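You operate a simulated robot arm through the tools that you are given. There is no shell and no other tool.

You run a simulated robot arm. Do the job below in one go: nothing can be reset, and whatever is moved stays where it is left.

TASK
On the white bench: vent, unlock seat 25, blue slider to 0, keys 59 and 57 off.
Fine: leave the yellow slider out; the black slider comes out once the gauge shows zero; the red key goes off last.

Only the result counts: the job must be done as asked and must still hold three seconds after the hand-in. Knocking over, shifting, dropping, spilling or breaking anything else fails it.

THE ROBOT
A 6-joint arm with a two-finger gripper, fixed in place. Base frame: the origin is at the foot of the arm, x ahead of it, y to its left, z up. Lengths are in mm, angles in degrees, forces in N, time in s.
It reaches about 1298 mm from its shoulder. Its first joint turns from -149.0 to 149.0 degrees. Payload 1.57 kg.
The tool frame sits at the grasp point between the pads (the TCP): z along the fingers, y along the line on which they close. The tips reach 21 mm beyond it. The gripper opens to 70 mm. The gripper's body begins 50 mm behind the TCP.
Orientation is that of the tool frame in the base frame, as a unit quaternion [x, y, z, w]. With the fingers straight down and closing along the base's y, the tool's x points along the base's -x, its y along +y and its z along -z.

THE INTERFACE
- The arm moves only by the tool step_arm. Its argument "commands" is a list of rows, each an object of numbers (a shift or turn left out is 0, a gripper value left out holds the last): "x", "y", "z": the shift along the base's x, y, z in mm; "ax", "ay", "az": the turn, a rotation vector about the base's x, y, z in degrees. In form: [{"x": .., "y": .., "z": .., "ax": .., "ay": .., "az": ..}, ...]. A call has 1 to 20 rows; each row shifts and turns the commanded pose from where the row before left it. "grip" is the opening, from 0 (shut) to 1 (fully open), set as the call begins (left out, the last holds). A row lasts 0.2 s, in which the tool goes at most 50 mm and 8.6 degrees; a call with a longer step from one row to the next is refused whole, and so is a gripper value outside its range. Where a pose cannot be reached the arm comes as near as it can. A force on the tool above 90 N (or 10 N above the force at the start of the call, whichever is more), or a blocked arm, ends the call early, and 0.2 s more pass. Each finger halts on what it meets, pressing with about 20 N; the grip force reading is that of the motor and also rises with nothing between the fingers. The clock runs only during rows and for 0.2 s after the last one: add rows that do not move to give the fingers time. The reply holds the time, the measured pose of the TCP, the force on the tool along the base axes, the opening and the grip force, in the units named above and with some noise, with the torque about the TCP (base axes, N m) and any sound that the robot's microphone picked up.
- Cameras (640 x 400 px; columns grow to the right, rows downward): "scene" is fixed at [52.2, 649.1, 1428.4]; the picture's right is [-0.01, -1.00, 0.00], its down [-0.75, 0.01, -0.66] and it looks along [0.66, -0.01, -0.75] (base axes); focal length 264 px, centre (320, 200). "wrist" rides on the gripper at [79, 4, -81] in the tool frame; the picture's right is [-0.05, 1.00, 0.00], its down [-0.67, -0.04, -0.74] and it looks along [-0.74, -0.04, 0.67] (tool axes); focal length 256 px, centre (320, 200). There is no depth. A picture from a camera that has moved, and an enlarged one, comes with that camera's place and axes in the base frame and with its lens.
- snapshot(camera): a new picture of that camera. The clock stands still meanwhile.
- raise_lower(by): slides the trunk up (or, below 0, down) by that many mm; the arm rides with it, the base frame stays. It gives what a move gives, with no picture.
- close_up(camera, box): a new picture of the part [left, top, right, bottom] of that camera's present view, enlarged. The clock stands still meanwhile.
- job_done(): hands the job in; it is judged then, once.

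Places have to be worked out from the pictures, the camera data and where the tool is seen. Open the gripper and draw the arm clear of the work before you hand the job in, unless the task says otherwise.

The tools are called after "Request:" as a command line: name --argument value ..., lists and objects as JSON in quotes. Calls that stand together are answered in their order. step_arm: Moves the arm, as the interface text tells. Its arguments: {"type":"object","properties":{"commands":{"type":"array","items":{"type":"object","properties":{"x":{"type":"number"},"y":{"type":"number"},"z":{"type":"number"},"ax":{"type":"number"},"ay":{"type":"number"},"az":{"type":"number"}}}},"grip":{"type":"number"}},"required":["commands"]} The other tools are called the same way: raise_lower (by) slides the trunk up or down; snapshot (camera) takes a picture; close_up (camera, box) takes an enlarged picture of a part of a camera's view; job_done () hands the job in.

At the start:

```text
t: 0.0
tcp_pos: [404.4, 523.7, 1190.4]
tcp_rot: [0.0, 1.0, 0.001, -0.001]
wrist_force: [-0.1, 0.7, 0.0]
wrist_torque: [0.01, 0.02, -0.02]
grip_width: 70.0
finger_force: 0.0
trunk travel left (down, up): [-871.0, 99.0]
```

scene: 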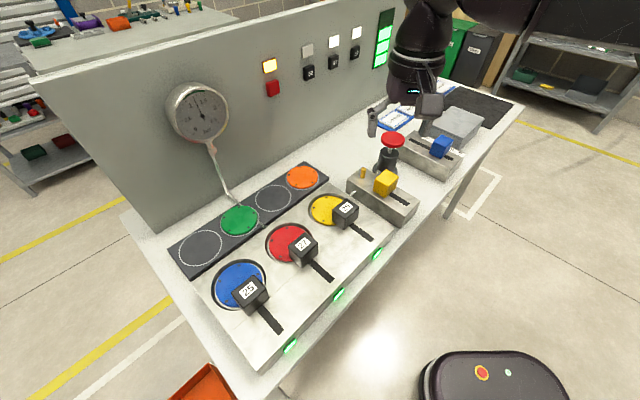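
wrist: 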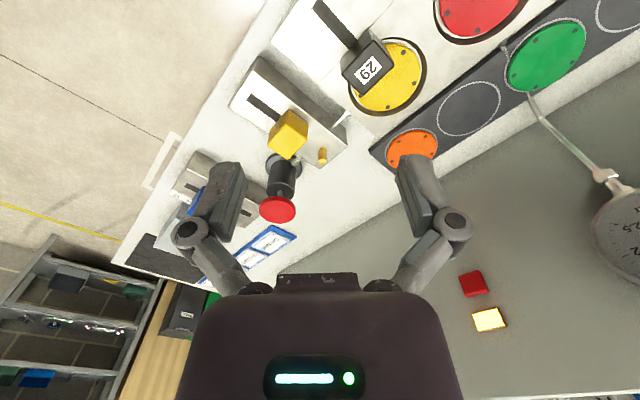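

I'll start by looking closely at the whole bench before moving anything.

Request:
close_up --camera "scene" --box '[160, 140, 400, 370]'

Request:
close_up --camera "scene" --box '[150, 20, 410, 180]'

Request:
close_up --camera "scene" --box '[340, 80, 530, 230]'

Request:
close_up --camera "scene" --box '[250, 10, 410, 100]'

Request:
close_up --camera "wrist" --box '[110, 50, 370, 290]'

```text
1.74 times, centred on (280, 255) of scene
camera zoom: at [52.2, 649.1, 1428.4], right [-0.01, -1.0, 0.0], down [-0.75, 0.01, -0.66], along [0.66, -0.01, -0.75], focal length 459 px, centre (390, 104)
```

zoom: 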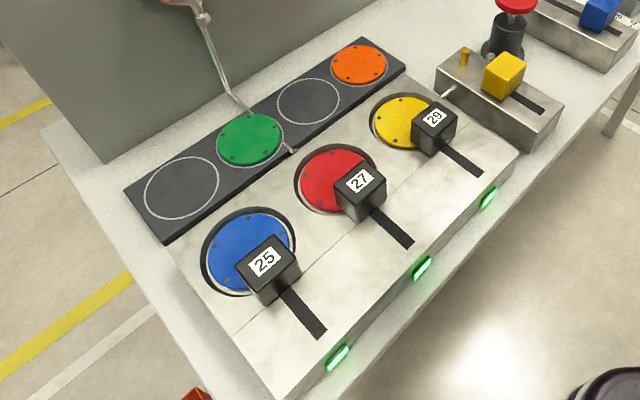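

```text
2.46 times, centred on (280, 100) of scene
camera zoom: at [52.2, 649.1, 1428.4], right [-0.01, -1.0, 0.0], down [-0.75, 0.01, -0.66], along [0.66, -0.01, -0.75], focal length 649 px, centre (418, 446)
```

zoom: 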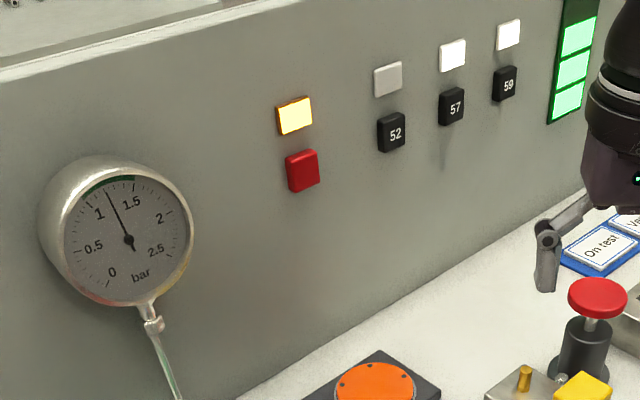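

```text
2.67 times, centred on (435, 155) of scene
camera zoom: at [52.2, 649.1, 1428.4], right [-0.01, -1.0, 0.0], down [-0.75, 0.01, -0.66], along [0.66, -0.01, -0.75], focal length 703 px, centre (13, 320)
```

zoom: 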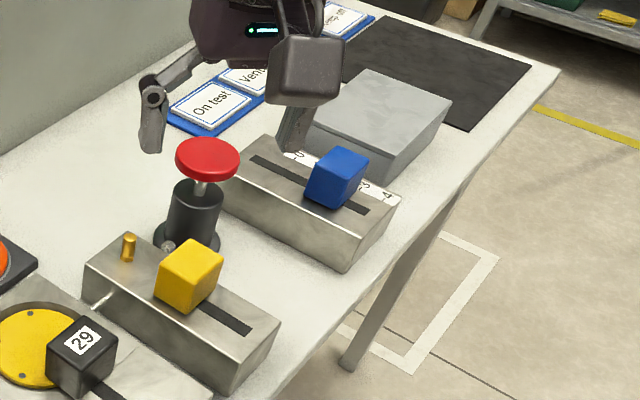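

```text
4.00 times, centred on (330, 55) of scene
camera zoom: at [52.2, 649.1, 1428.4], right [-0.01, -1.0, 0.0], down [-0.75, 0.01, -0.66], along [0.66, -0.01, -0.75], focal length 1055 px, centre (280, 780)
```

zoom: 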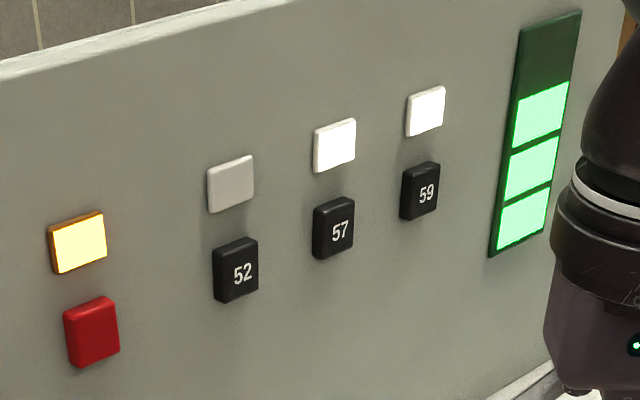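

```text
1.67 times, centred on (240, 170) of wrist
camera zoom: at [325.2, 528.0, 1270.9], right [0.05, 1.0, 0.0], down [0.67, -0.04, 0.74], along [0.74, -0.04, -0.67], focal length 427 px, centre (453, 250)
```

zoom: 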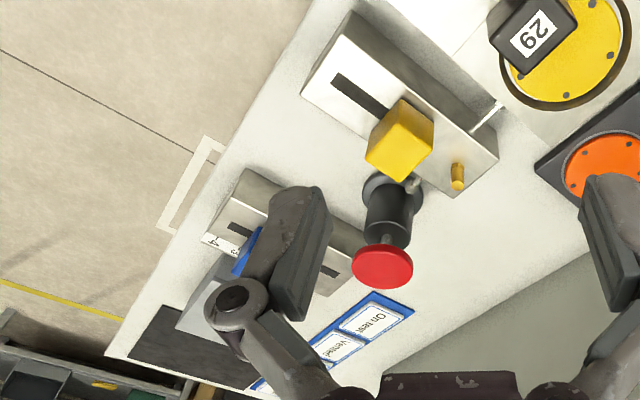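

The bench stands roughly at 45° to the base frame, with the wall panel facing the robot. The gauge reads about 1.2 bar, and keys 57, 59 and red are lit. I'll turn the tool to face the panel squarely to get a second viewpoint.

Request:
step_arm --commands '[{"az": 8, "z": 20, "x": -10}, {"az": 8, "z": 20, "x": -10}, {"az": 8, "z": 10, "x": -10}, {"az": 8, "x": -10}, {"az": 8, "x": -10}, {"az": 5}]' --grip 0

Request:
snapshot --camera "wrist"

Request:
snapshot --camera "scene"

```text
t: 1.4
tcp_pos: [353.8, 525.0, 1190.7]
tcp_rot: [-0.383, 0.924, 0.0, 0.001]
wrist_force: [-0.2, 0.0, 0.5]
wrist_torque: [0.0, 0.0, 0.01]
grip_width: 0.0
finger_force: 19.3
out of reach, approached as far as the arm can: row 1, 2, 3
trunk travel left (down, up): [-871.0, 99.0]
```

```text
taken
camera wrist: at [295.4, 472.1, 1270.9], right [-0.67, 0.74, 0.0], down [0.5, 0.45, 0.74], along [0.55, 0.5, -0.67], focal length 256 px, centre (320, 200)
```

wrist: 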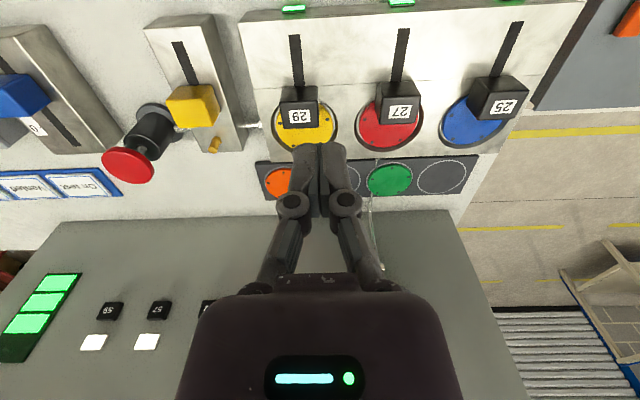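

```text
taken
```

scene: 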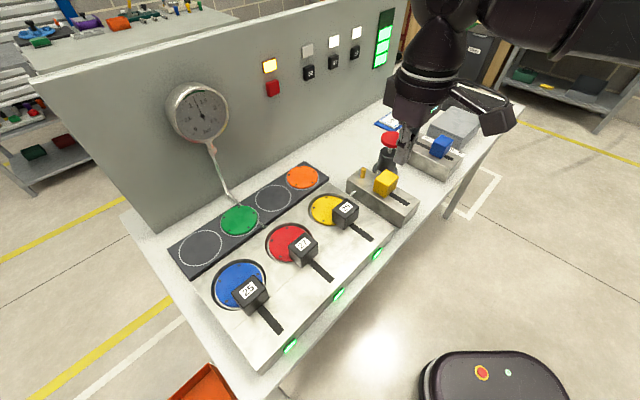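

The wrist camera now looks square at the bench. Next I'll slide left and back along the bench front so I can see the seats, slots and panel unobstructed.

Request:
step_arm --commands '[{"x": -20, "y": 20}, {"x": -20, "y": 20}, {"x": -20, "y": 20}, {"x": -20, "y": 20}, {"x": -20, "y": 20}, {"x": -20, "y": 20}, {"x": -20, "y": 20}]'

Request:
snapshot --camera "wrist"

Request:
snapshot --camera "scene"

```text
t: 3.0
tcp_pos: [212.5, 666.8, 1189.1]
tcp_rot: [-0.382, 0.924, 0.0, 0.0]
wrist_force: [0.1, -0.3, 0.4]
wrist_torque: [0.0, 0.01, -0.01]
grip_width: 0.1
finger_force: 19.9
trunk travel left (down, up): [-871.0, 99.0]
```

```text
taken
camera wrist: at [154.3, 613.3, 1270.7], right [-0.67, 0.74, 0.0], down [0.5, 0.45, 0.74], along [0.55, 0.5, -0.67], focal length 256 px, centre (320, 200)
```

wrist: 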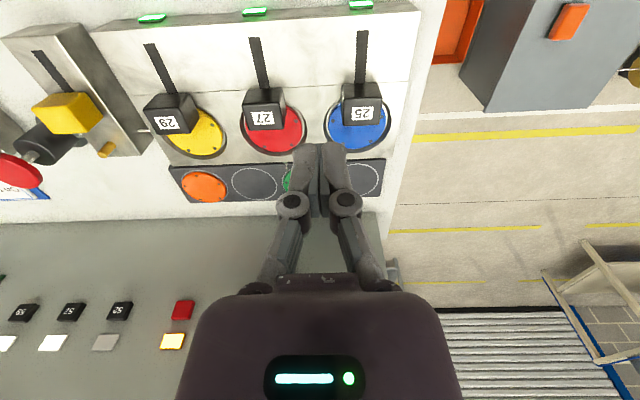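

```text
taken
```

scene: 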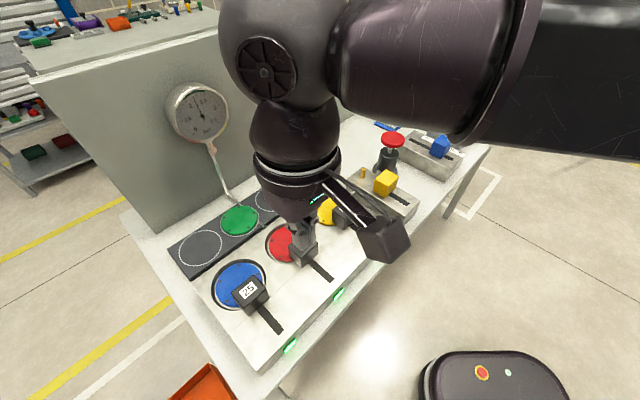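

Triangulation between the two wrist views puts slider 25's label at about (252, 784, 938) and slider 29's at about (452, 586, 938), so the bench is rotated 45°. I'll zoom in on details next.

Request:
close_up --camera "wrist" --box '[120, 0, 440, 200]'

Request:
close_up --camera "wrist" --box '[0, 10, 200, 210]'

Request:
close_up --camera "scene" --box '[350, 110, 490, 220]'

Request:
close_up --camera "wrist" --box '[0, 280, 220, 380]'

```text
2.00 times, centred on (280, 100) of wrist
camera zoom: at [154.3, 613.3, 1270.7], right [-0.67, 0.74, 0.0], down [0.5, 0.45, 0.74], along [0.55, 0.5, -0.67], focal length 512 px, centre (400, 400)
```

zoom: 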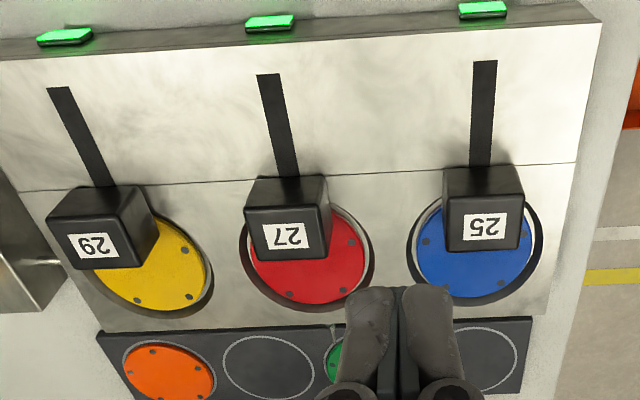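

```text
2.00 times, centred on (100, 110) of wrist
camera zoom: at [154.3, 613.3, 1270.7], right [-0.67, 0.74, 0.0], down [0.5, 0.45, 0.74], along [0.55, 0.5, -0.67], focal length 512 px, centre (760, 380)
```

zoom: 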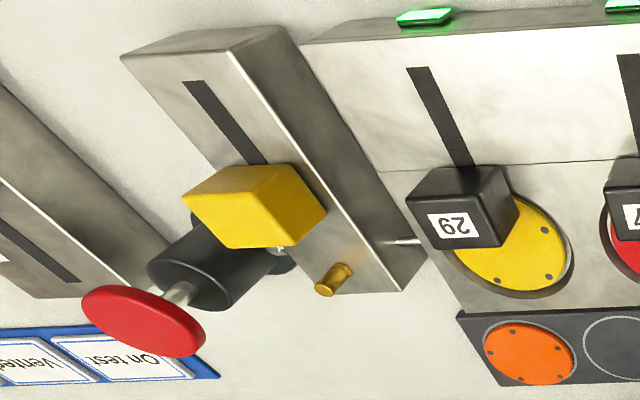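

```text
3.64 times, centred on (420, 165) of scene
camera zoom: at [52.2, 649.1, 1428.4], right [-0.01, -1.0, 0.0], down [-0.75, 0.01, -0.66], along [0.66, -0.01, -0.75], focal length 959 px, centre (-44, 327)
```

zoom: 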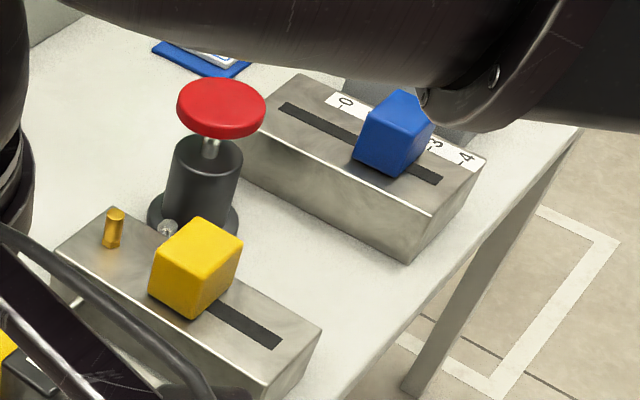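

```text
2.91 times, centred on (110, 330) of wrist
camera zoom: at [154.3, 613.3, 1270.7], right [-0.67, 0.74, 0.0], down [0.5, 0.45, 0.74], along [0.55, 0.5, -0.67], focal length 745 px, centre (931, -178)
```

zoom: 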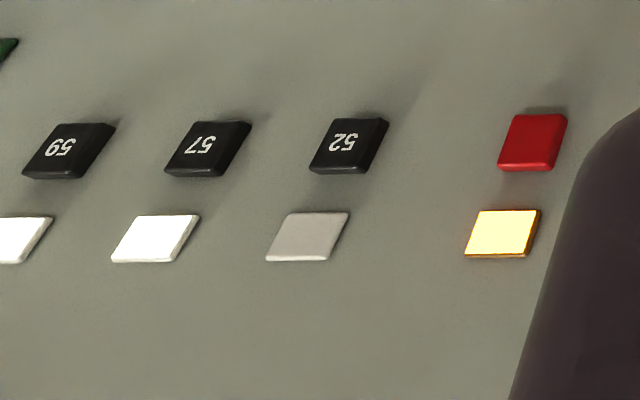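

The yellow slider's block appears linked to both the vent post and the seat block by small rods, with a gold pin behind it. I'll take a closer look at this right-hand group.

Request:
step_arm --commands '[{"x": 15, "y": -30, "az": -5}, {"x": 20, "y": -35, "az": -5}, {"x": 20, "y": -35, "az": -5}, {"x": 20, "y": -35, "az": -5}, {"x": 20, "y": -35, "az": -5}, {"x": 20, "y": -35, "az": -5}, {"x": 20, "y": -35, "z": -10}, {"x": 20, "y": -35, "z": -10}, {"x": 20, "y": -35, "z": -10}]'

Request:
snapshot --camera "wrist"

```text
t: 5.0
tcp_pos: [391.8, 350.3, 1190.5]
tcp_rot: [-0.13, 0.991, 0.0, 0.0]
wrist_force: [-0.2, 0.6, 0.7]
wrist_torque: [0.05, 0.02, 0.0]
grip_width: 0.0
finger_force: 20.2
out of reach, approached as far as the arm can: row 7, 8, 9
trunk travel left (down, up): [-871.0, 99.0]
```

```text
taken
camera wrist: at [314.0, 334.3, 1271.0], right [-0.21, 0.98, 0.0], down [0.65, 0.14, 0.74], along [0.73, 0.15, -0.67], focal length 256 px, centre (320, 200)
```

wrist: 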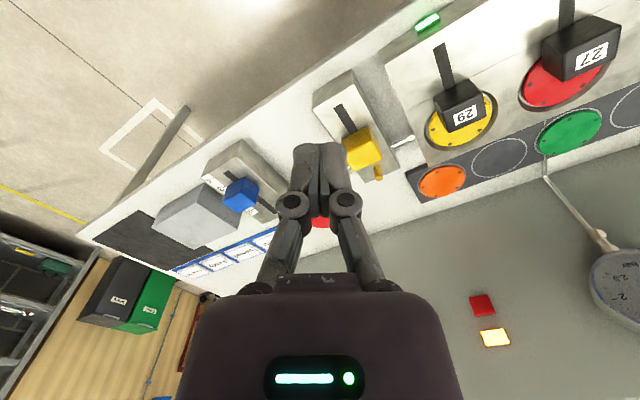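

The fingers hide the vent from here, and z seems limited at this trunk height. I'll lower the trunk a bit and shift sideways for a clear view.

Request:
raise_lower --by -80

Request:
step_arm --commands '[{"x": 5, "y": -30, "az": 3}, {"x": 5, "y": -30, "az": 3}, {"x": 5, "y": -30, "az": 3}, {"x": 5, "y": -30, "az": 3}]'

Request:
snapshot --camera "wrist"

Request:
snapshot --camera "scene"

```text
t: 6.2
tcp_pos: [391.0, 349.9, 1110.2]
tcp_rot: [-0.13, 0.991, 0.0, 0.0]
wrist_force: [0.2, 0.6, -0.1]
wrist_torque: [-0.03, 0.01, -0.02]
grip_width: 0.0
finger_force: 20.4
trunk travel left (down, up): [-791.0, 179.0]
```

```text
t: 7.2
tcp_pos: [459.6, 267.1, 1109.6]
tcp_rot: [-0.235, 0.972, 0.0, -0.001]
wrist_force: [-0.1, -0.4, -0.2]
wrist_torque: [0.01, -0.01, 0.01]
grip_width: 0.1
finger_force: 19.6
out of reach, approached as far as the arm can: row 1, 2, 3, 4
trunk travel left (down, up): [-791.0, 179.0]
```

```text
taken
camera wrist: at [386.4, 234.2, 1191.1], right [-0.41, 0.91, 0.0], down [0.61, 0.27, 0.74], along [0.68, 0.3, -0.67], focal length 256 px, centre (320, 200)
```

wrist: 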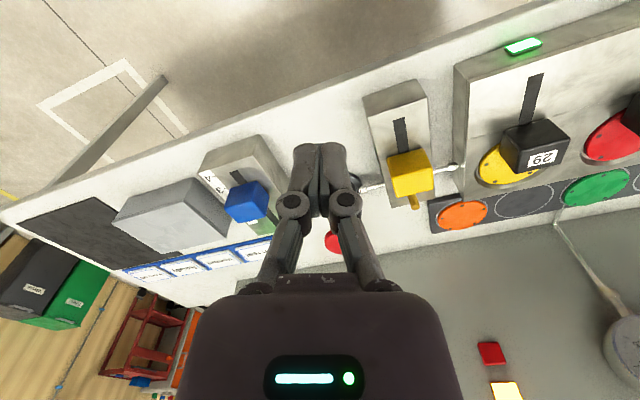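

```text
taken
```

scene: 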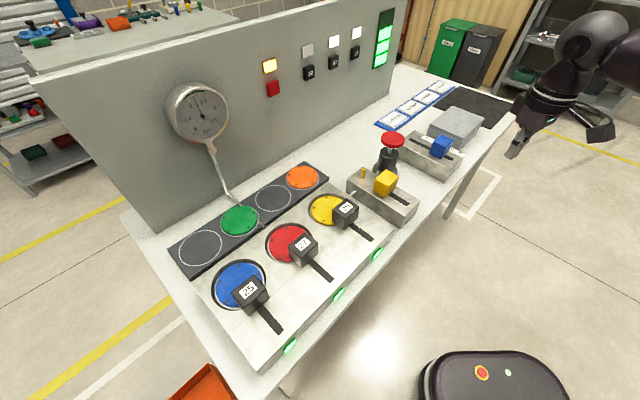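

The scene view is now clear of the arm. I'll zoom in on the right-hand group, the cards and the gauge.

Request:
close_up --camera "scene" --box '[340, 120, 480, 220]'

Request:
close_up --camera "scene" --box '[370, 75, 460, 135]'

Request:
close_up --camera "wrist" --box '[330, 70, 490, 260]'

Request:
close_up --camera "scene" --box '[155, 70, 235, 150]'

Request:
close_up --camera "wrist" --box '[110, 120, 310, 290]'

```text
4.00 times, centred on (410, 170) of scene
camera zoom: at [52.2, 649.1, 1428.4], right [-0.01, -1.0, 0.0], down [-0.75, 0.01, -0.66], along [0.66, -0.01, -0.75], focal length 1055 px, centre (-40, 320)
```

zoom: 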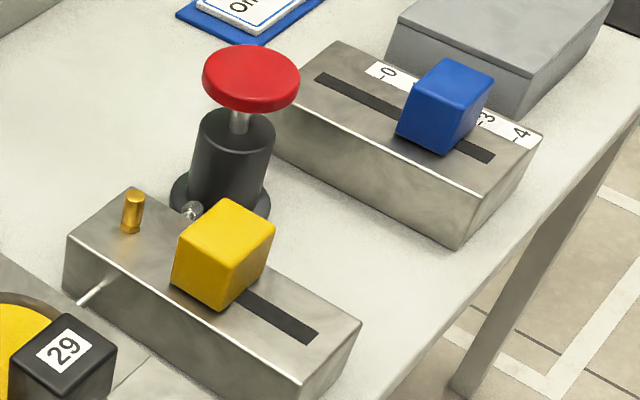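

```text
6.67 times, centred on (415, 105) of scene
camera zoom: at [52.2, 649.1, 1428.4], right [-0.01, -1.0, 0.0], down [-0.75, 0.01, -0.66], along [0.66, -0.01, -0.75], focal length 1759 px, centre (-313, 833)
```

zoom: 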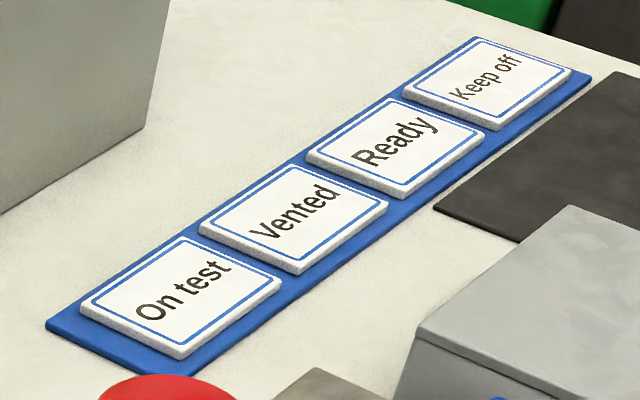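

```text
2.11 times, centred on (410, 165) of wrist
camera zoom: at [386.4, 234.2, 1191.1], right [-0.41, 0.91, 0.0], down [0.61, 0.27, 0.74], along [0.68, 0.3, -0.67], focal length 539 px, centre (130, 274)
```

zoom: 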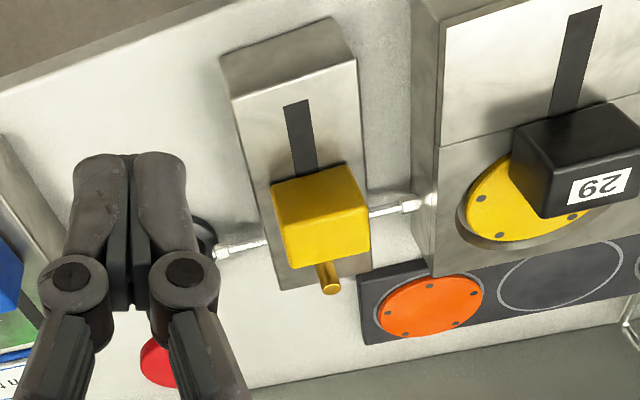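

```text
5.00 times, centred on (195, 110) of scene
camera zoom: at [52.2, 649.1, 1428.4], right [-0.01, -1.0, 0.0], down [-0.75, 0.01, -0.66], along [0.66, -0.01, -0.75], focal length 1319 px, centre (945, 650)
```

zoom: 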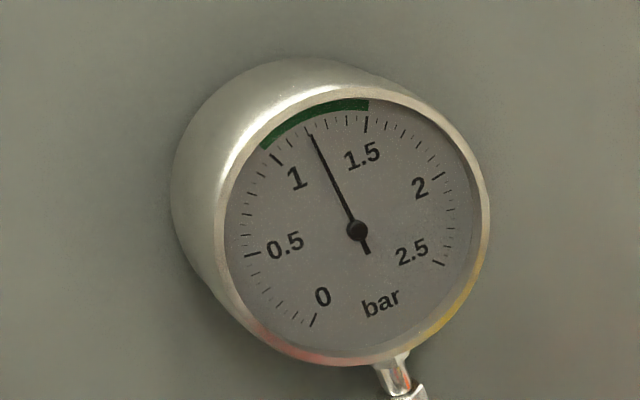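

```text
2.35 times, centred on (210, 205) of wrist
camera zoom: at [386.4, 234.2, 1191.1], right [-0.41, 0.91, 0.0], down [0.61, 0.27, 0.74], along [0.68, 0.3, -0.67], focal length 602 px, centre (579, 188)
```

zoom: 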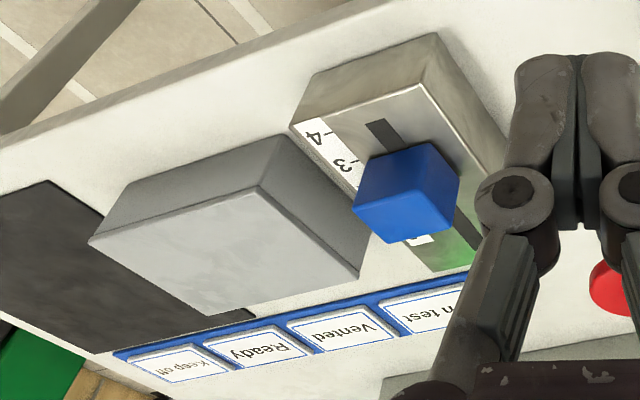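

The tube runs from the vent, through the yellow block, to the seat block. So the yellow slider looks like an in-line valve, and I won't touch it unless the evidence demands it. The vent cap triangulates to about (718, 423, 943), so I'll move above it with the fingers shut.

Request:
step_arm --commands '[{"x": 36, "y": 22, "z": -10}, {"x": 36, "y": 22, "z": -10}, {"x": 36, "y": 22, "z": -15}, {"x": 36, "y": 22, "z": -15}, {"x": 36, "y": 22, "z": -15}, {"x": 36, "y": 22, "z": -15}, {"x": 36, "y": 22, "z": -10}]'

Request:
snapshot --camera "wrist"

Request:
snapshot --camera "scene"

```text
t: 8.8
tcp_pos: [711.0, 424.7, 1110.0]
tcp_rot: [-0.234, 0.972, 0.0, 0.0]
wrist_force: [0.0, -0.8, 0.4]
wrist_torque: [0.01, -0.02, -0.04]
grip_width: 0.0
finger_force: 19.8
out of reach, approached as far as the arm can: row 1, 2, 3, 4, 5, 6, 7
trunk travel left (down, up): [-791.0, 179.0]
```

```text
taken
camera wrist: at [639.1, 391.7, 1190.4], right [-0.41, 0.91, 0.0], down [0.61, 0.27, 0.74], along [0.68, 0.3, -0.67], focal length 256 px, centre (320, 200)
```

wrist: 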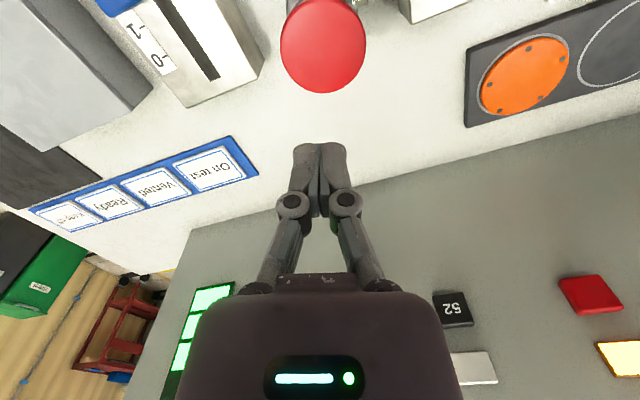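

```text
taken
```

scene: 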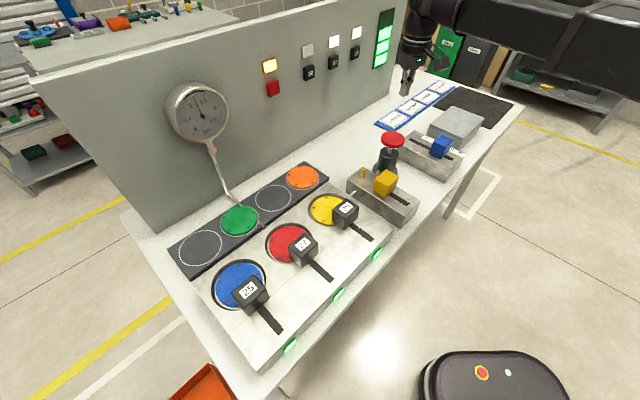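

The cap is directly below the tool at about (710, 425, 945). In this pose the height is set by the trunk, so I'll lower it toward the cap.

Request:
raise_lower --by -115

Request:
close_up --camera "scene" --box '[340, 90, 480, 220]'

Request:
snapshot --camera "wrist"

```text
t: 10.2
tcp_pos: [709.6, 421.3, 994.6]
tcp_rot: [-0.233, 0.973, 0.0, 0.0]
wrist_force: [0.2, 0.0, 0.7]
wrist_torque: [0.05, 0.03, 0.02]
grip_width: 0.1
finger_force: 19.6
trunk travel left (down, up): [-676.0, 294.0]
```

```text
3.08 times, centred on (410, 155) of scene
camera zoom: at [52.2, 649.1, 1428.4], right [-0.01, -1.0, 0.0], down [-0.75, 0.01, -0.66], along [0.66, -0.01, -0.75], focal length 812 px, centre (43, 338)
```

zoom: 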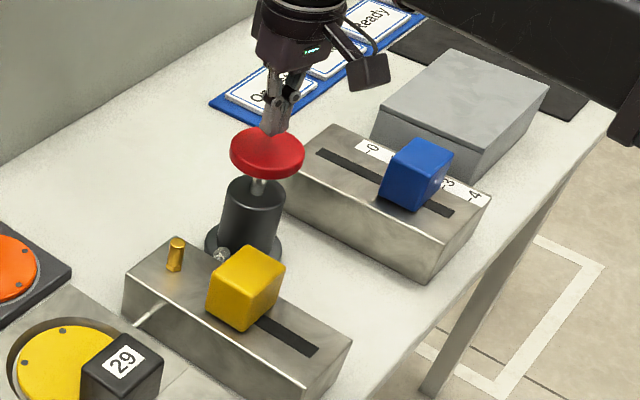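

```text
taken
camera wrist: at [637.7, 390.8, 1076.0], right [-0.41, 0.91, 0.0], down [0.61, 0.27, 0.74], along [0.68, 0.3, -0.67], focal length 256 px, centre (320, 200)
```

wrist: 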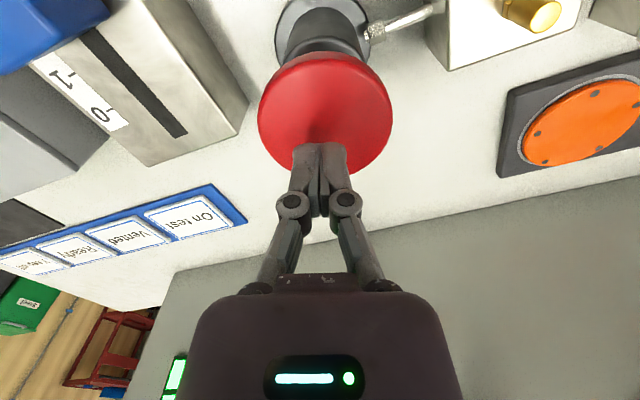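

The tip is just above the cap, slightly beyond its centre. I'll nudge it back 7 mm and check whether small z steps work through the arm.

Request:
step_arm --commands '[{"x": -7, "y": 1}, {"z": -5}, {"z": -5}]'

```text
t: 11.0
tcp_pos: [703.2, 423.8, 995.0]
tcp_rot: [-0.234, 0.972, -0.001, 0.0]
wrist_force: [0.8, 0.4, -0.4]
wrist_torque: [-0.01, 0.0, -0.01]
grip_width: 0.2
finger_force: 20.0
out of reach, approached as far as the arm can: row 2, 3
trunk travel left (down, up): [-676.0, 294.0]
```

Height can only be changed with the trunk, so I'll lower in small steps toward the cap and watch the force.

Request:
raise_lower --by -20

Request:
raise_lower --by -8

Request:
close_up --camera "scene" --box '[340, 90, 480, 220]'

```text
t: 11.7
tcp_pos: [703.4, 423.3, 973.8]
tcp_rot: [-0.234, 0.972, 0.0, 0.0]
wrist_force: [-0.3, 0.6, 2.2]
wrist_torque: [0.04, -0.03, -0.04]
grip_width: 5.9
finger_force: 28.5
trunk travel left (down, up): [-656.0, 314.0]
```

```text
t: 12.3
tcp_pos: [703.0, 423.1, 966.2]
tcp_rot: [-0.233, 0.972, 0.001, 0.0]
wrist_force: [1.1, 0.5, 3.5]
wrist_torque: [0.03, -0.05, -0.01]
grip_width: 6.2
finger_force: 28.2
trunk travel left (down, up): [-648.0, 322.0]
```

```text
3.08 times, centred on (410, 155) of scene
camera zoom: at [52.2, 649.1, 1428.4], right [-0.01, -1.0, 0.0], down [-0.75, 0.01, -0.66], along [0.66, -0.01, -0.75], focal length 812 px, centre (43, 338)
```

zoom: 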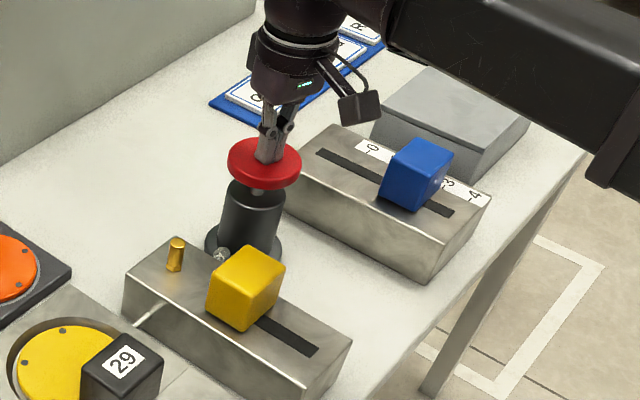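

Contact: the cap is going down under about 3.5 N. I'll check the arm link's clearance from the grey box in the full view before pressing further.

Request:
snapshot --camera "scene"

Request:
close_up --camera "scene" --box '[155, 70, 235, 150]'

Request:
snapshot --camera "wrist"

```text
taken
```

scene: 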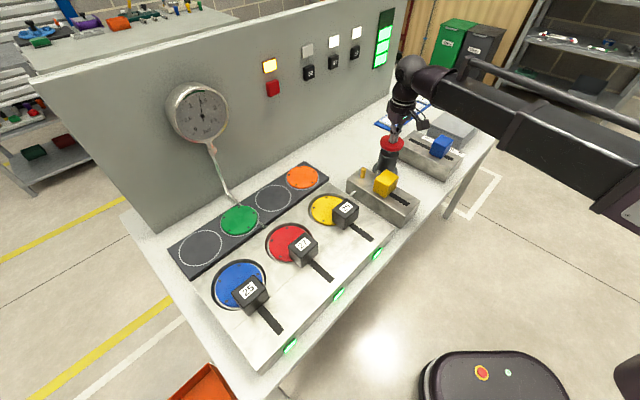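

```text
5.00 times, centred on (195, 110) of scene
camera zoom: at [52.2, 649.1, 1428.4], right [-0.01, -1.0, 0.0], down [-0.75, 0.01, -0.66], along [0.66, -0.01, -0.75], focal length 1319 px, centre (945, 650)
```

zoom: 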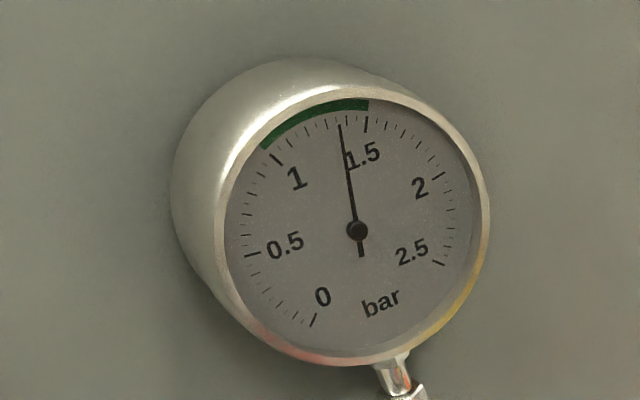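

```text
taken
camera wrist: at [631.1, 391.1, 1047.9], right [-0.41, 0.91, 0.0], down [0.61, 0.27, 0.74], along [0.68, 0.3, -0.67], focal length 256 px, centre (320, 200)
```

wrist: 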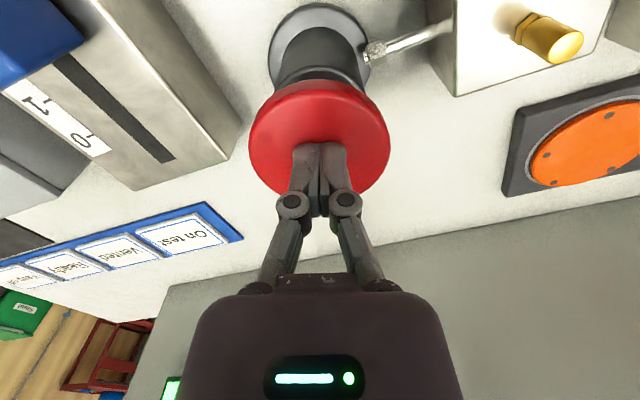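

The gauge rose from about 1.2 to 1.35 bar, so the red mushroom is a hand pump, not the vent. The yellow block has a gold bleed nozzle in the line, so venting means pulling the yellow slider out and leaving it there. I'll back off the pump now.

Request:
raise_lower --by 60

Request:
close_up --camera "scene" --box '[155, 70, 235, 150]'

Request:
close_up --camera "wrist" --box '[200, 0, 640, 275]'

Request:
close_up --camera "scene" --box '[340, 120, 480, 220]'

```text
t: 13.3
tcp_pos: [703.5, 423.6, 1027.4]
tcp_rot: [-0.233, 0.972, 0.0, 0.0]
wrist_force: [0.4, 0.6, -0.2]
wrist_torque: [0.0, 0.0, 0.04]
grip_width: 0.0
finger_force: 28.8
trunk travel left (down, up): [-708.0, 262.0]
```

```text
5.00 times, centred on (195, 110) of scene
camera zoom: at [52.2, 649.1, 1428.4], right [-0.01, -1.0, 0.0], down [-0.75, 0.01, -0.66], along [0.66, -0.01, -0.75], focal length 1319 px, centre (945, 650)
```

zoom: 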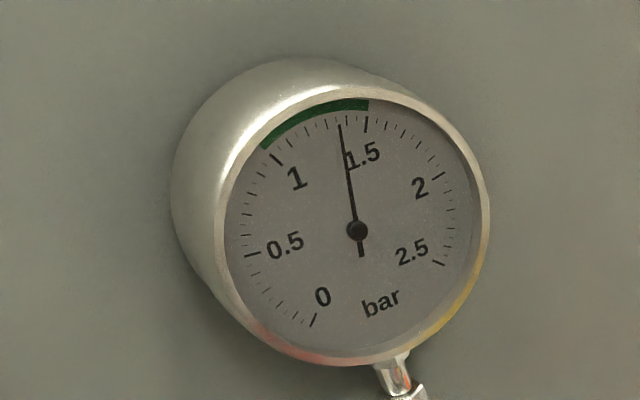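

```text
1.45 times, centred on (420, 138) of wrist
camera zoom: at [631.2, 391.2, 1107.8], right [-0.41, 0.91, 0.0], down [0.61, 0.27, 0.74], along [0.68, 0.3, -0.67], focal length 372 px, centre (174, 291)
```

zoom: 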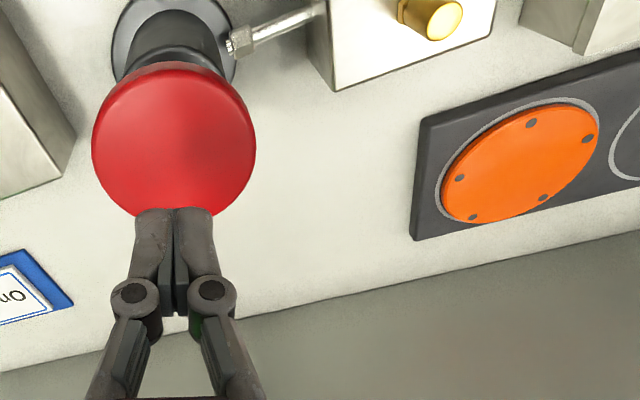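

```text
4.00 times, centred on (410, 170) of scene
camera zoom: at [52.2, 649.1, 1428.4], right [-0.01, -1.0, 0.0], down [-0.75, 0.01, -0.66], along [0.66, -0.01, -0.75], focal length 1055 px, centre (-40, 320)
```

zoom: 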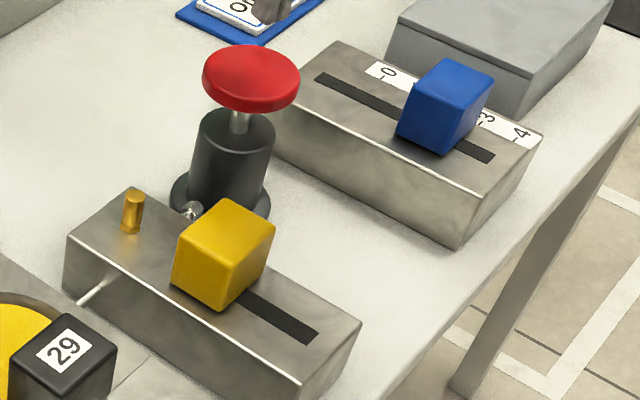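

The pump cap sprang back and the pressure is holding at about 1.36 bar. The yellow cube's top is near (568, 460, 928), so I'll go above it with the jaws open, closing across the slot.

Request:
step_arm --commands '[{"x": -27, "y": 7.4, "az": 3.6}, {"x": -27, "y": 7.4, "az": 3.6}, {"x": -27, "y": 7.4, "az": 3.6}, {"x": -27, "y": 7.4, "az": 3.6}, {"x": -27, "y": 7.4, "az": 3.6}, {}]' --grip 1

Request:
snapshot --camera "wrist"

Request:
close_up --camera "scene" --box '[320, 80, 480, 220]'

```text
t: 14.7
tcp_pos: [569.9, 460.1, 1026.7]
tcp_rot: [-0.383, 0.924, -0.001, 0.0]
wrist_force: [0.5, -0.2, -0.2]
wrist_torque: [-0.02, -0.03, -0.01]
grip_width: 70.0
finger_force: 0.1
trunk travel left (down, up): [-708.0, 262.0]
```

```text
taken
camera wrist: at [510.3, 407.2, 1107.9], right [-0.67, 0.74, 0.0], down [0.5, 0.45, 0.74], along [0.55, 0.5, -0.67], focal length 256 px, centre (320, 200)
```

wrist: 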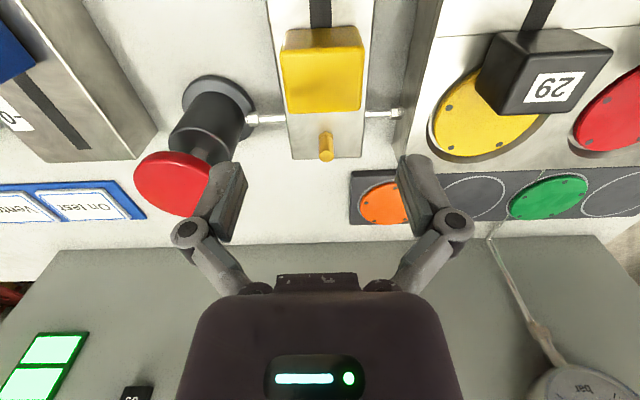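

```text
2.86 times, centred on (400, 150) of scene
camera zoom: at [52.2, 649.1, 1428.4], right [-0.01, -1.0, 0.0], down [-0.75, 0.01, -0.66], along [0.66, -0.01, -0.75], focal length 754 px, centre (91, 343)
```

zoom: 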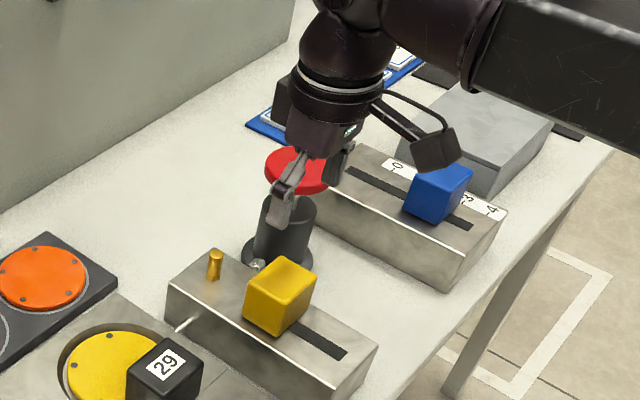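

The cube is about 54 mm wide across the slot and is centred under the tool at about (568, 460). I'll lower 80 mm and check the alignment.

Request:
raise_lower --by -70

Request:
snapshot --camera "wrist"

Request:
close_up --camera "scene" --box '[320, 100, 480, 230]'

```text
t: 15.8
tcp_pos: [570.2, 459.8, 956.4]
tcp_rot: [-0.383, 0.924, 0.001, 0.0]
wrist_force: [-0.2, 0.3, 0.2]
wrist_torque: [0.02, 0.0, 0.01]
grip_width: 70.2
finger_force: 0.0
trunk travel left (down, up): [-638.0, 332.0]
```

```text
taken
camera wrist: at [510.3, 407.0, 1038.0], right [-0.67, 0.74, 0.0], down [0.5, 0.45, 0.74], along [0.55, 0.5, -0.67], focal length 256 px, centre (320, 200)
```

wrist: 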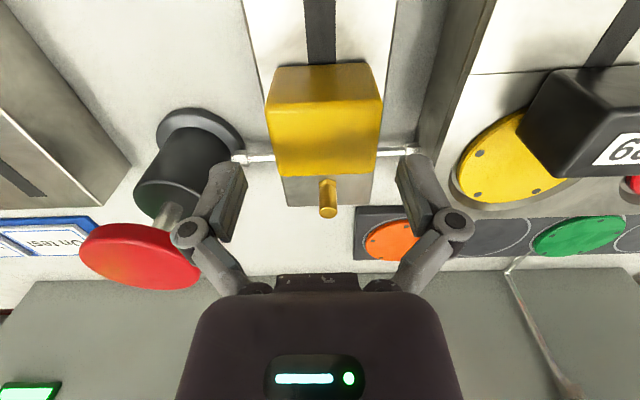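

```text
3.08 times, centred on (400, 165) of scene
camera zoom: at [52.2, 649.1, 1428.4], right [-0.01, -1.0, 0.0], down [-0.75, 0.01, -0.66], along [0.66, -0.01, -0.75], focal length 812 px, centre (74, 308)
```

zoom: 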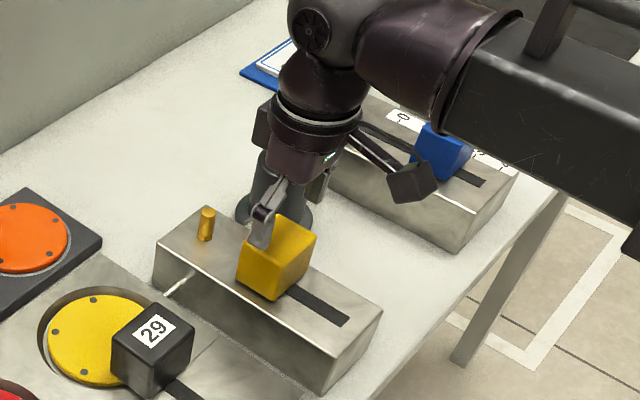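

The jaws straddle the cube well. I'll make a 2.5 mm lateral correction, then lower so the tips reach about 900.

Request:
step_arm --commands '[{"x": -2.2, "y": 1.6}]'

Request:
raise_lower --by -20

Request:
raise_lower --by -14

Request:
snapshot --camera "wrist"

Request:
close_up --camera "scene" --box '[340, 140, 440, 230]'

```text
t: 16.1
tcp_pos: [567.1, 461.0, 957.9]
tcp_rot: [-0.382, 0.924, 0.001, -0.001]
wrist_force: [0.6, 0.4, -0.1]
wrist_torque: [0.06, -0.01, 0.0]
grip_width: 69.8
finger_force: 0.1
trunk travel left (down, up): [-638.0, 332.0]
```

```text
t: 16.8
tcp_pos: [567.3, 461.6, 937.0]
tcp_rot: [-0.383, 0.924, -0.001, 0.0]
wrist_force: [-0.3, -0.5, 0.5]
wrist_torque: [-0.02, -0.02, -0.01]
grip_width: 70.3
finger_force: 0.0
trunk travel left (down, up): [-618.0, 352.0]
```

```text
t: 17.4
tcp_pos: [566.1, 461.2, 922.9]
tcp_rot: [-0.383, 0.924, -0.001, 0.0]
wrist_force: [-0.6, -0.4, -0.9]
wrist_torque: [0.02, 0.0, -0.04]
grip_width: 69.9
finger_force: 0.1
trunk travel left (down, up): [-604.0, 366.0]
```

```text
taken
camera wrist: at [508.0, 408.5, 1003.9], right [-0.67, 0.74, 0.0], down [0.5, 0.45, 0.74], along [0.55, 0.5, -0.67], focal length 256 px, centre (320, 200)
```

wrist: 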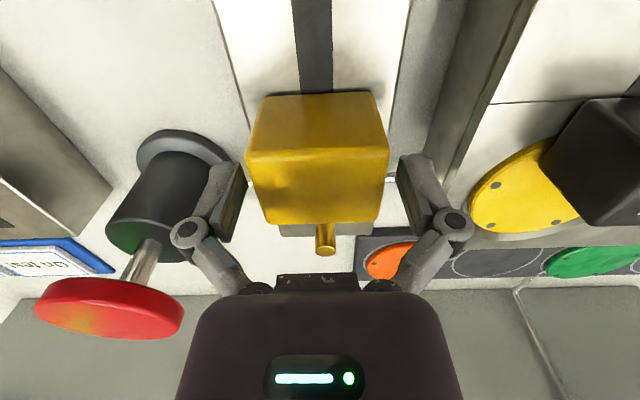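

```text
4.44 times, centred on (390, 185) of scene
camera zoom: at [52.2, 649.1, 1428.4], right [-0.01, -1.0, 0.0], down [-0.75, 0.01, -0.66], along [0.66, -0.01, -0.75], focal length 1172 px, centre (9, 267)
```

zoom: 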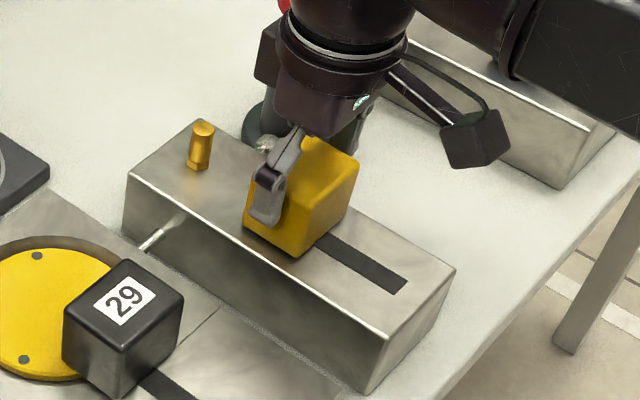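

The pads straddle the cube on both sides. I'll close on it.

Request:
step_arm --commands '[{}, {}, {}]' --grip 0

```text
t: 18.2
tcp_pos: [567.3, 461.9, 922.8]
tcp_rot: [-0.382, 0.924, 0.0, 0.0]
wrist_force: [2.4, -1.8, 2.2]
wrist_torque: [-0.26, -0.36, 0.01]
grip_width: 56.2
finger_force: 32.2
trunk travel left (down, up): [-604.0, 366.0]
```

Gripped at 56 mm. I'll drag it outward (toward the bench front) in small steps and watch the force.

Request:
step_arm --commands '[{"x": -3.5, "y": -3.5}, {"x": -3.5, "y": -3.5}, {"x": -3.5, "y": -3.5}, {"x": -3.5, "y": -3.5}]'

Request:
close_up --camera "scene" --box '[340, 140, 440, 230]'

Request:
close_up --camera "scene" --box '[155, 70, 235, 150]'

```text
t: 19.2
tcp_pos: [552.5, 447.4, 923.1]
tcp_rot: [-0.383, 0.924, 0.001, 0.0]
wrist_force: [1.2, -0.6, 2.7]
wrist_torque: [0.19, -0.23, -0.11]
grip_width: 55.7
finger_force: 32.3
trunk travel left (down, up): [-604.0, 366.0]
```

```text
4.44 times, centred on (390, 185) of scene
camera zoom: at [52.2, 649.1, 1428.4], right [-0.01, -1.0, 0.0], down [-0.75, 0.01, -0.66], along [0.66, -0.01, -0.75], focal length 1172 px, centre (9, 267)
```

zoom: 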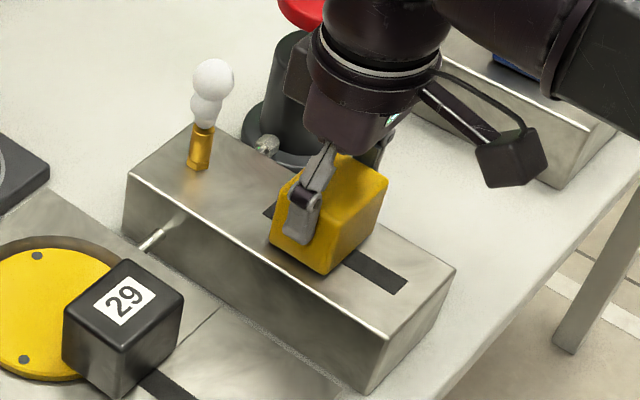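

```text
5.00 times, centred on (195, 110) of scene
camera zoom: at [52.2, 649.1, 1428.4], right [-0.01, -1.0, 0.0], down [-0.75, 0.01, -0.66], along [0.66, -0.01, -0.75], focal length 1319 px, centre (945, 650)
```

zoom: 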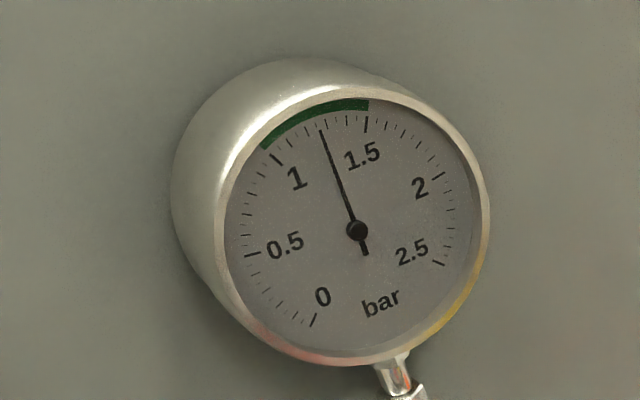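

White vapour comes from the gold nozzle and the gauge is falling, so the yellow slider is the vent. I'll keep pulling it out to the end of its travel.

Request:
step_arm --commands '[{"x": -3.5, "y": -3.5}, {"x": -3.5, "y": -3.5}, {"x": -3.5, "y": -3.5}, {"x": -3.5, "y": -3.5}, {}]'

Request:
close_up --camera "scene" --box '[340, 140, 440, 230]'

Request:
close_up --camera "scene" --box '[155, 70, 235, 150]'

```text
t: 20.4
tcp_pos: [539.8, 432.6, 922.2]
tcp_rot: [-0.384, 0.923, -0.001, 0.0]
wrist_force: [3.9, -3.9, 3.1]
wrist_torque: [0.49, -0.28, 0.12]
grip_width: 55.9
finger_force: 31.8
trunk travel left (down, up): [-604.0, 366.0]
```

```text
4.44 times, centred on (390, 185) of scene
camera zoom: at [52.2, 649.1, 1428.4], right [-0.01, -1.0, 0.0], down [-0.75, 0.01, -0.66], along [0.66, -0.01, -0.75], focal length 1172 px, centre (9, 267)
```

zoom: 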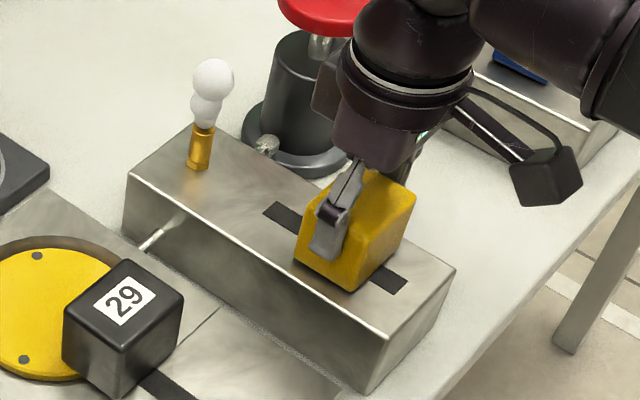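

```text
5.00 times, centred on (195, 110) of scene
camera zoom: at [52.2, 649.1, 1428.4], right [-0.01, -1.0, 0.0], down [-0.75, 0.01, -0.66], along [0.66, -0.01, -0.75], focal length 1319 px, centre (945, 650)
```

zoom: 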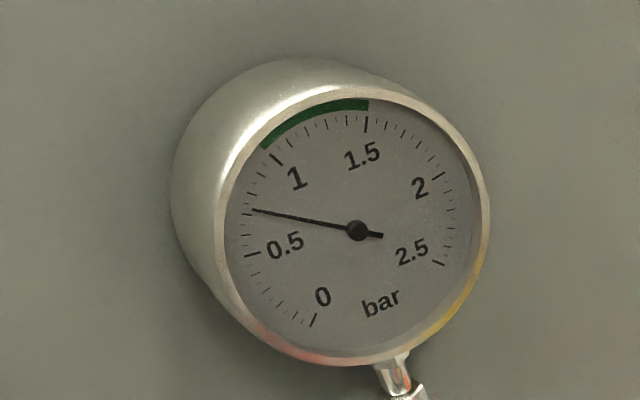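

Falling fast, about 0.7 bar now. I'll continue the slider to its stop.

Request:
step_arm --commands '[{"x": -2.8, "y": -2.8}, {"x": -2.8, "y": -2.8}, {"x": -2.8, "y": -2.8}]'

Request:
close_up --camera "scene" --box '[340, 140, 440, 230]'

```text
t: 21.2
tcp_pos: [530.9, 425.5, 922.0]
tcp_rot: [-0.383, 0.924, -0.001, -0.001]
wrist_force: [4.3, -2.7, 4.4]
wrist_torque: [0.23, -0.25, 0.07]
grip_width: 55.9
finger_force: 32.2
trunk travel left (down, up): [-604.0, 366.0]
```

```text
4.44 times, centred on (390, 185) of scene
camera zoom: at [52.2, 649.1, 1428.4], right [-0.01, -1.0, 0.0], down [-0.75, 0.01, -0.66], along [0.66, -0.01, -0.75], focal length 1172 px, centre (9, 267)
```

zoom: 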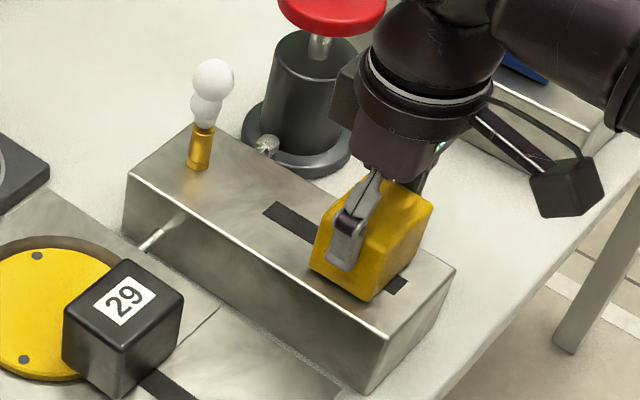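

Request:
step_arm --commands '[{"x": -2.1, "y": -2.1}, {"x": -2.1, "y": -2.1}, {"x": -2.1, "y": -2.1}]'

Request:
close_up --camera "scene" --box '[340, 140, 440, 230]'

Request:
close_up --camera "scene" --box '[155, 70, 235, 150]'

```text
t: 22.0
tcp_pos: [525.8, 419.0, 923.4]
tcp_rot: [-0.382, 0.924, 0.001, 0.0]
wrist_force: [7.0, 1.8, 8.5]
wrist_torque: [-0.4, 0.12, -0.02]
grip_width: 56.0
finger_force: 31.9
trunk travel left (down, up): [-604.0, 366.0]
```

```text
4.44 times, centred on (390, 185) of scene
camera zoom: at [52.2, 649.1, 1428.4], right [-0.01, -1.0, 0.0], down [-0.75, 0.01, -0.66], along [0.66, -0.01, -0.75], focal length 1172 px, centre (9, 267)
```

zoom: 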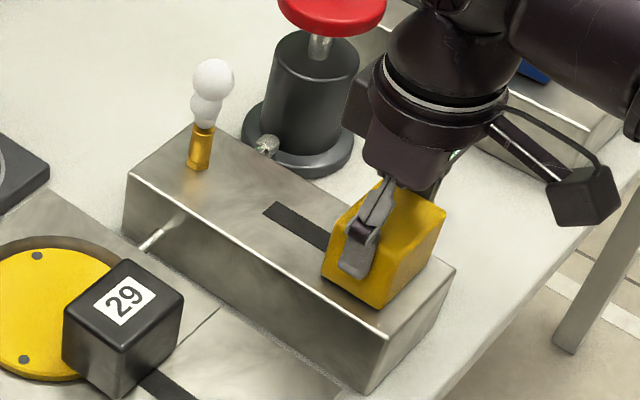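

```text
5.00 times, centred on (195, 110) of scene
camera zoom: at [52.2, 649.1, 1428.4], right [-0.01, -1.0, 0.0], down [-0.75, 0.01, -0.66], along [0.66, -0.01, -0.75], focal length 1319 px, centre (945, 650)
```

zoom: 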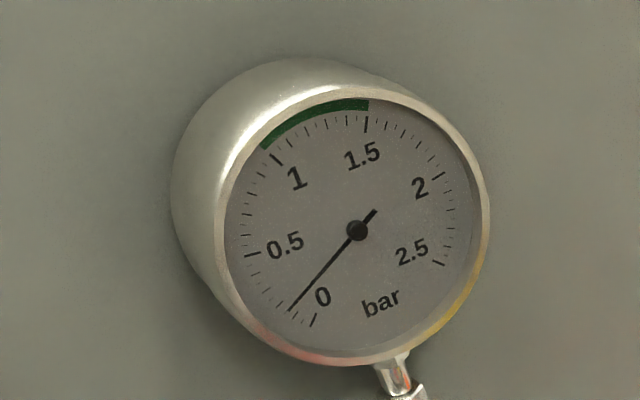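

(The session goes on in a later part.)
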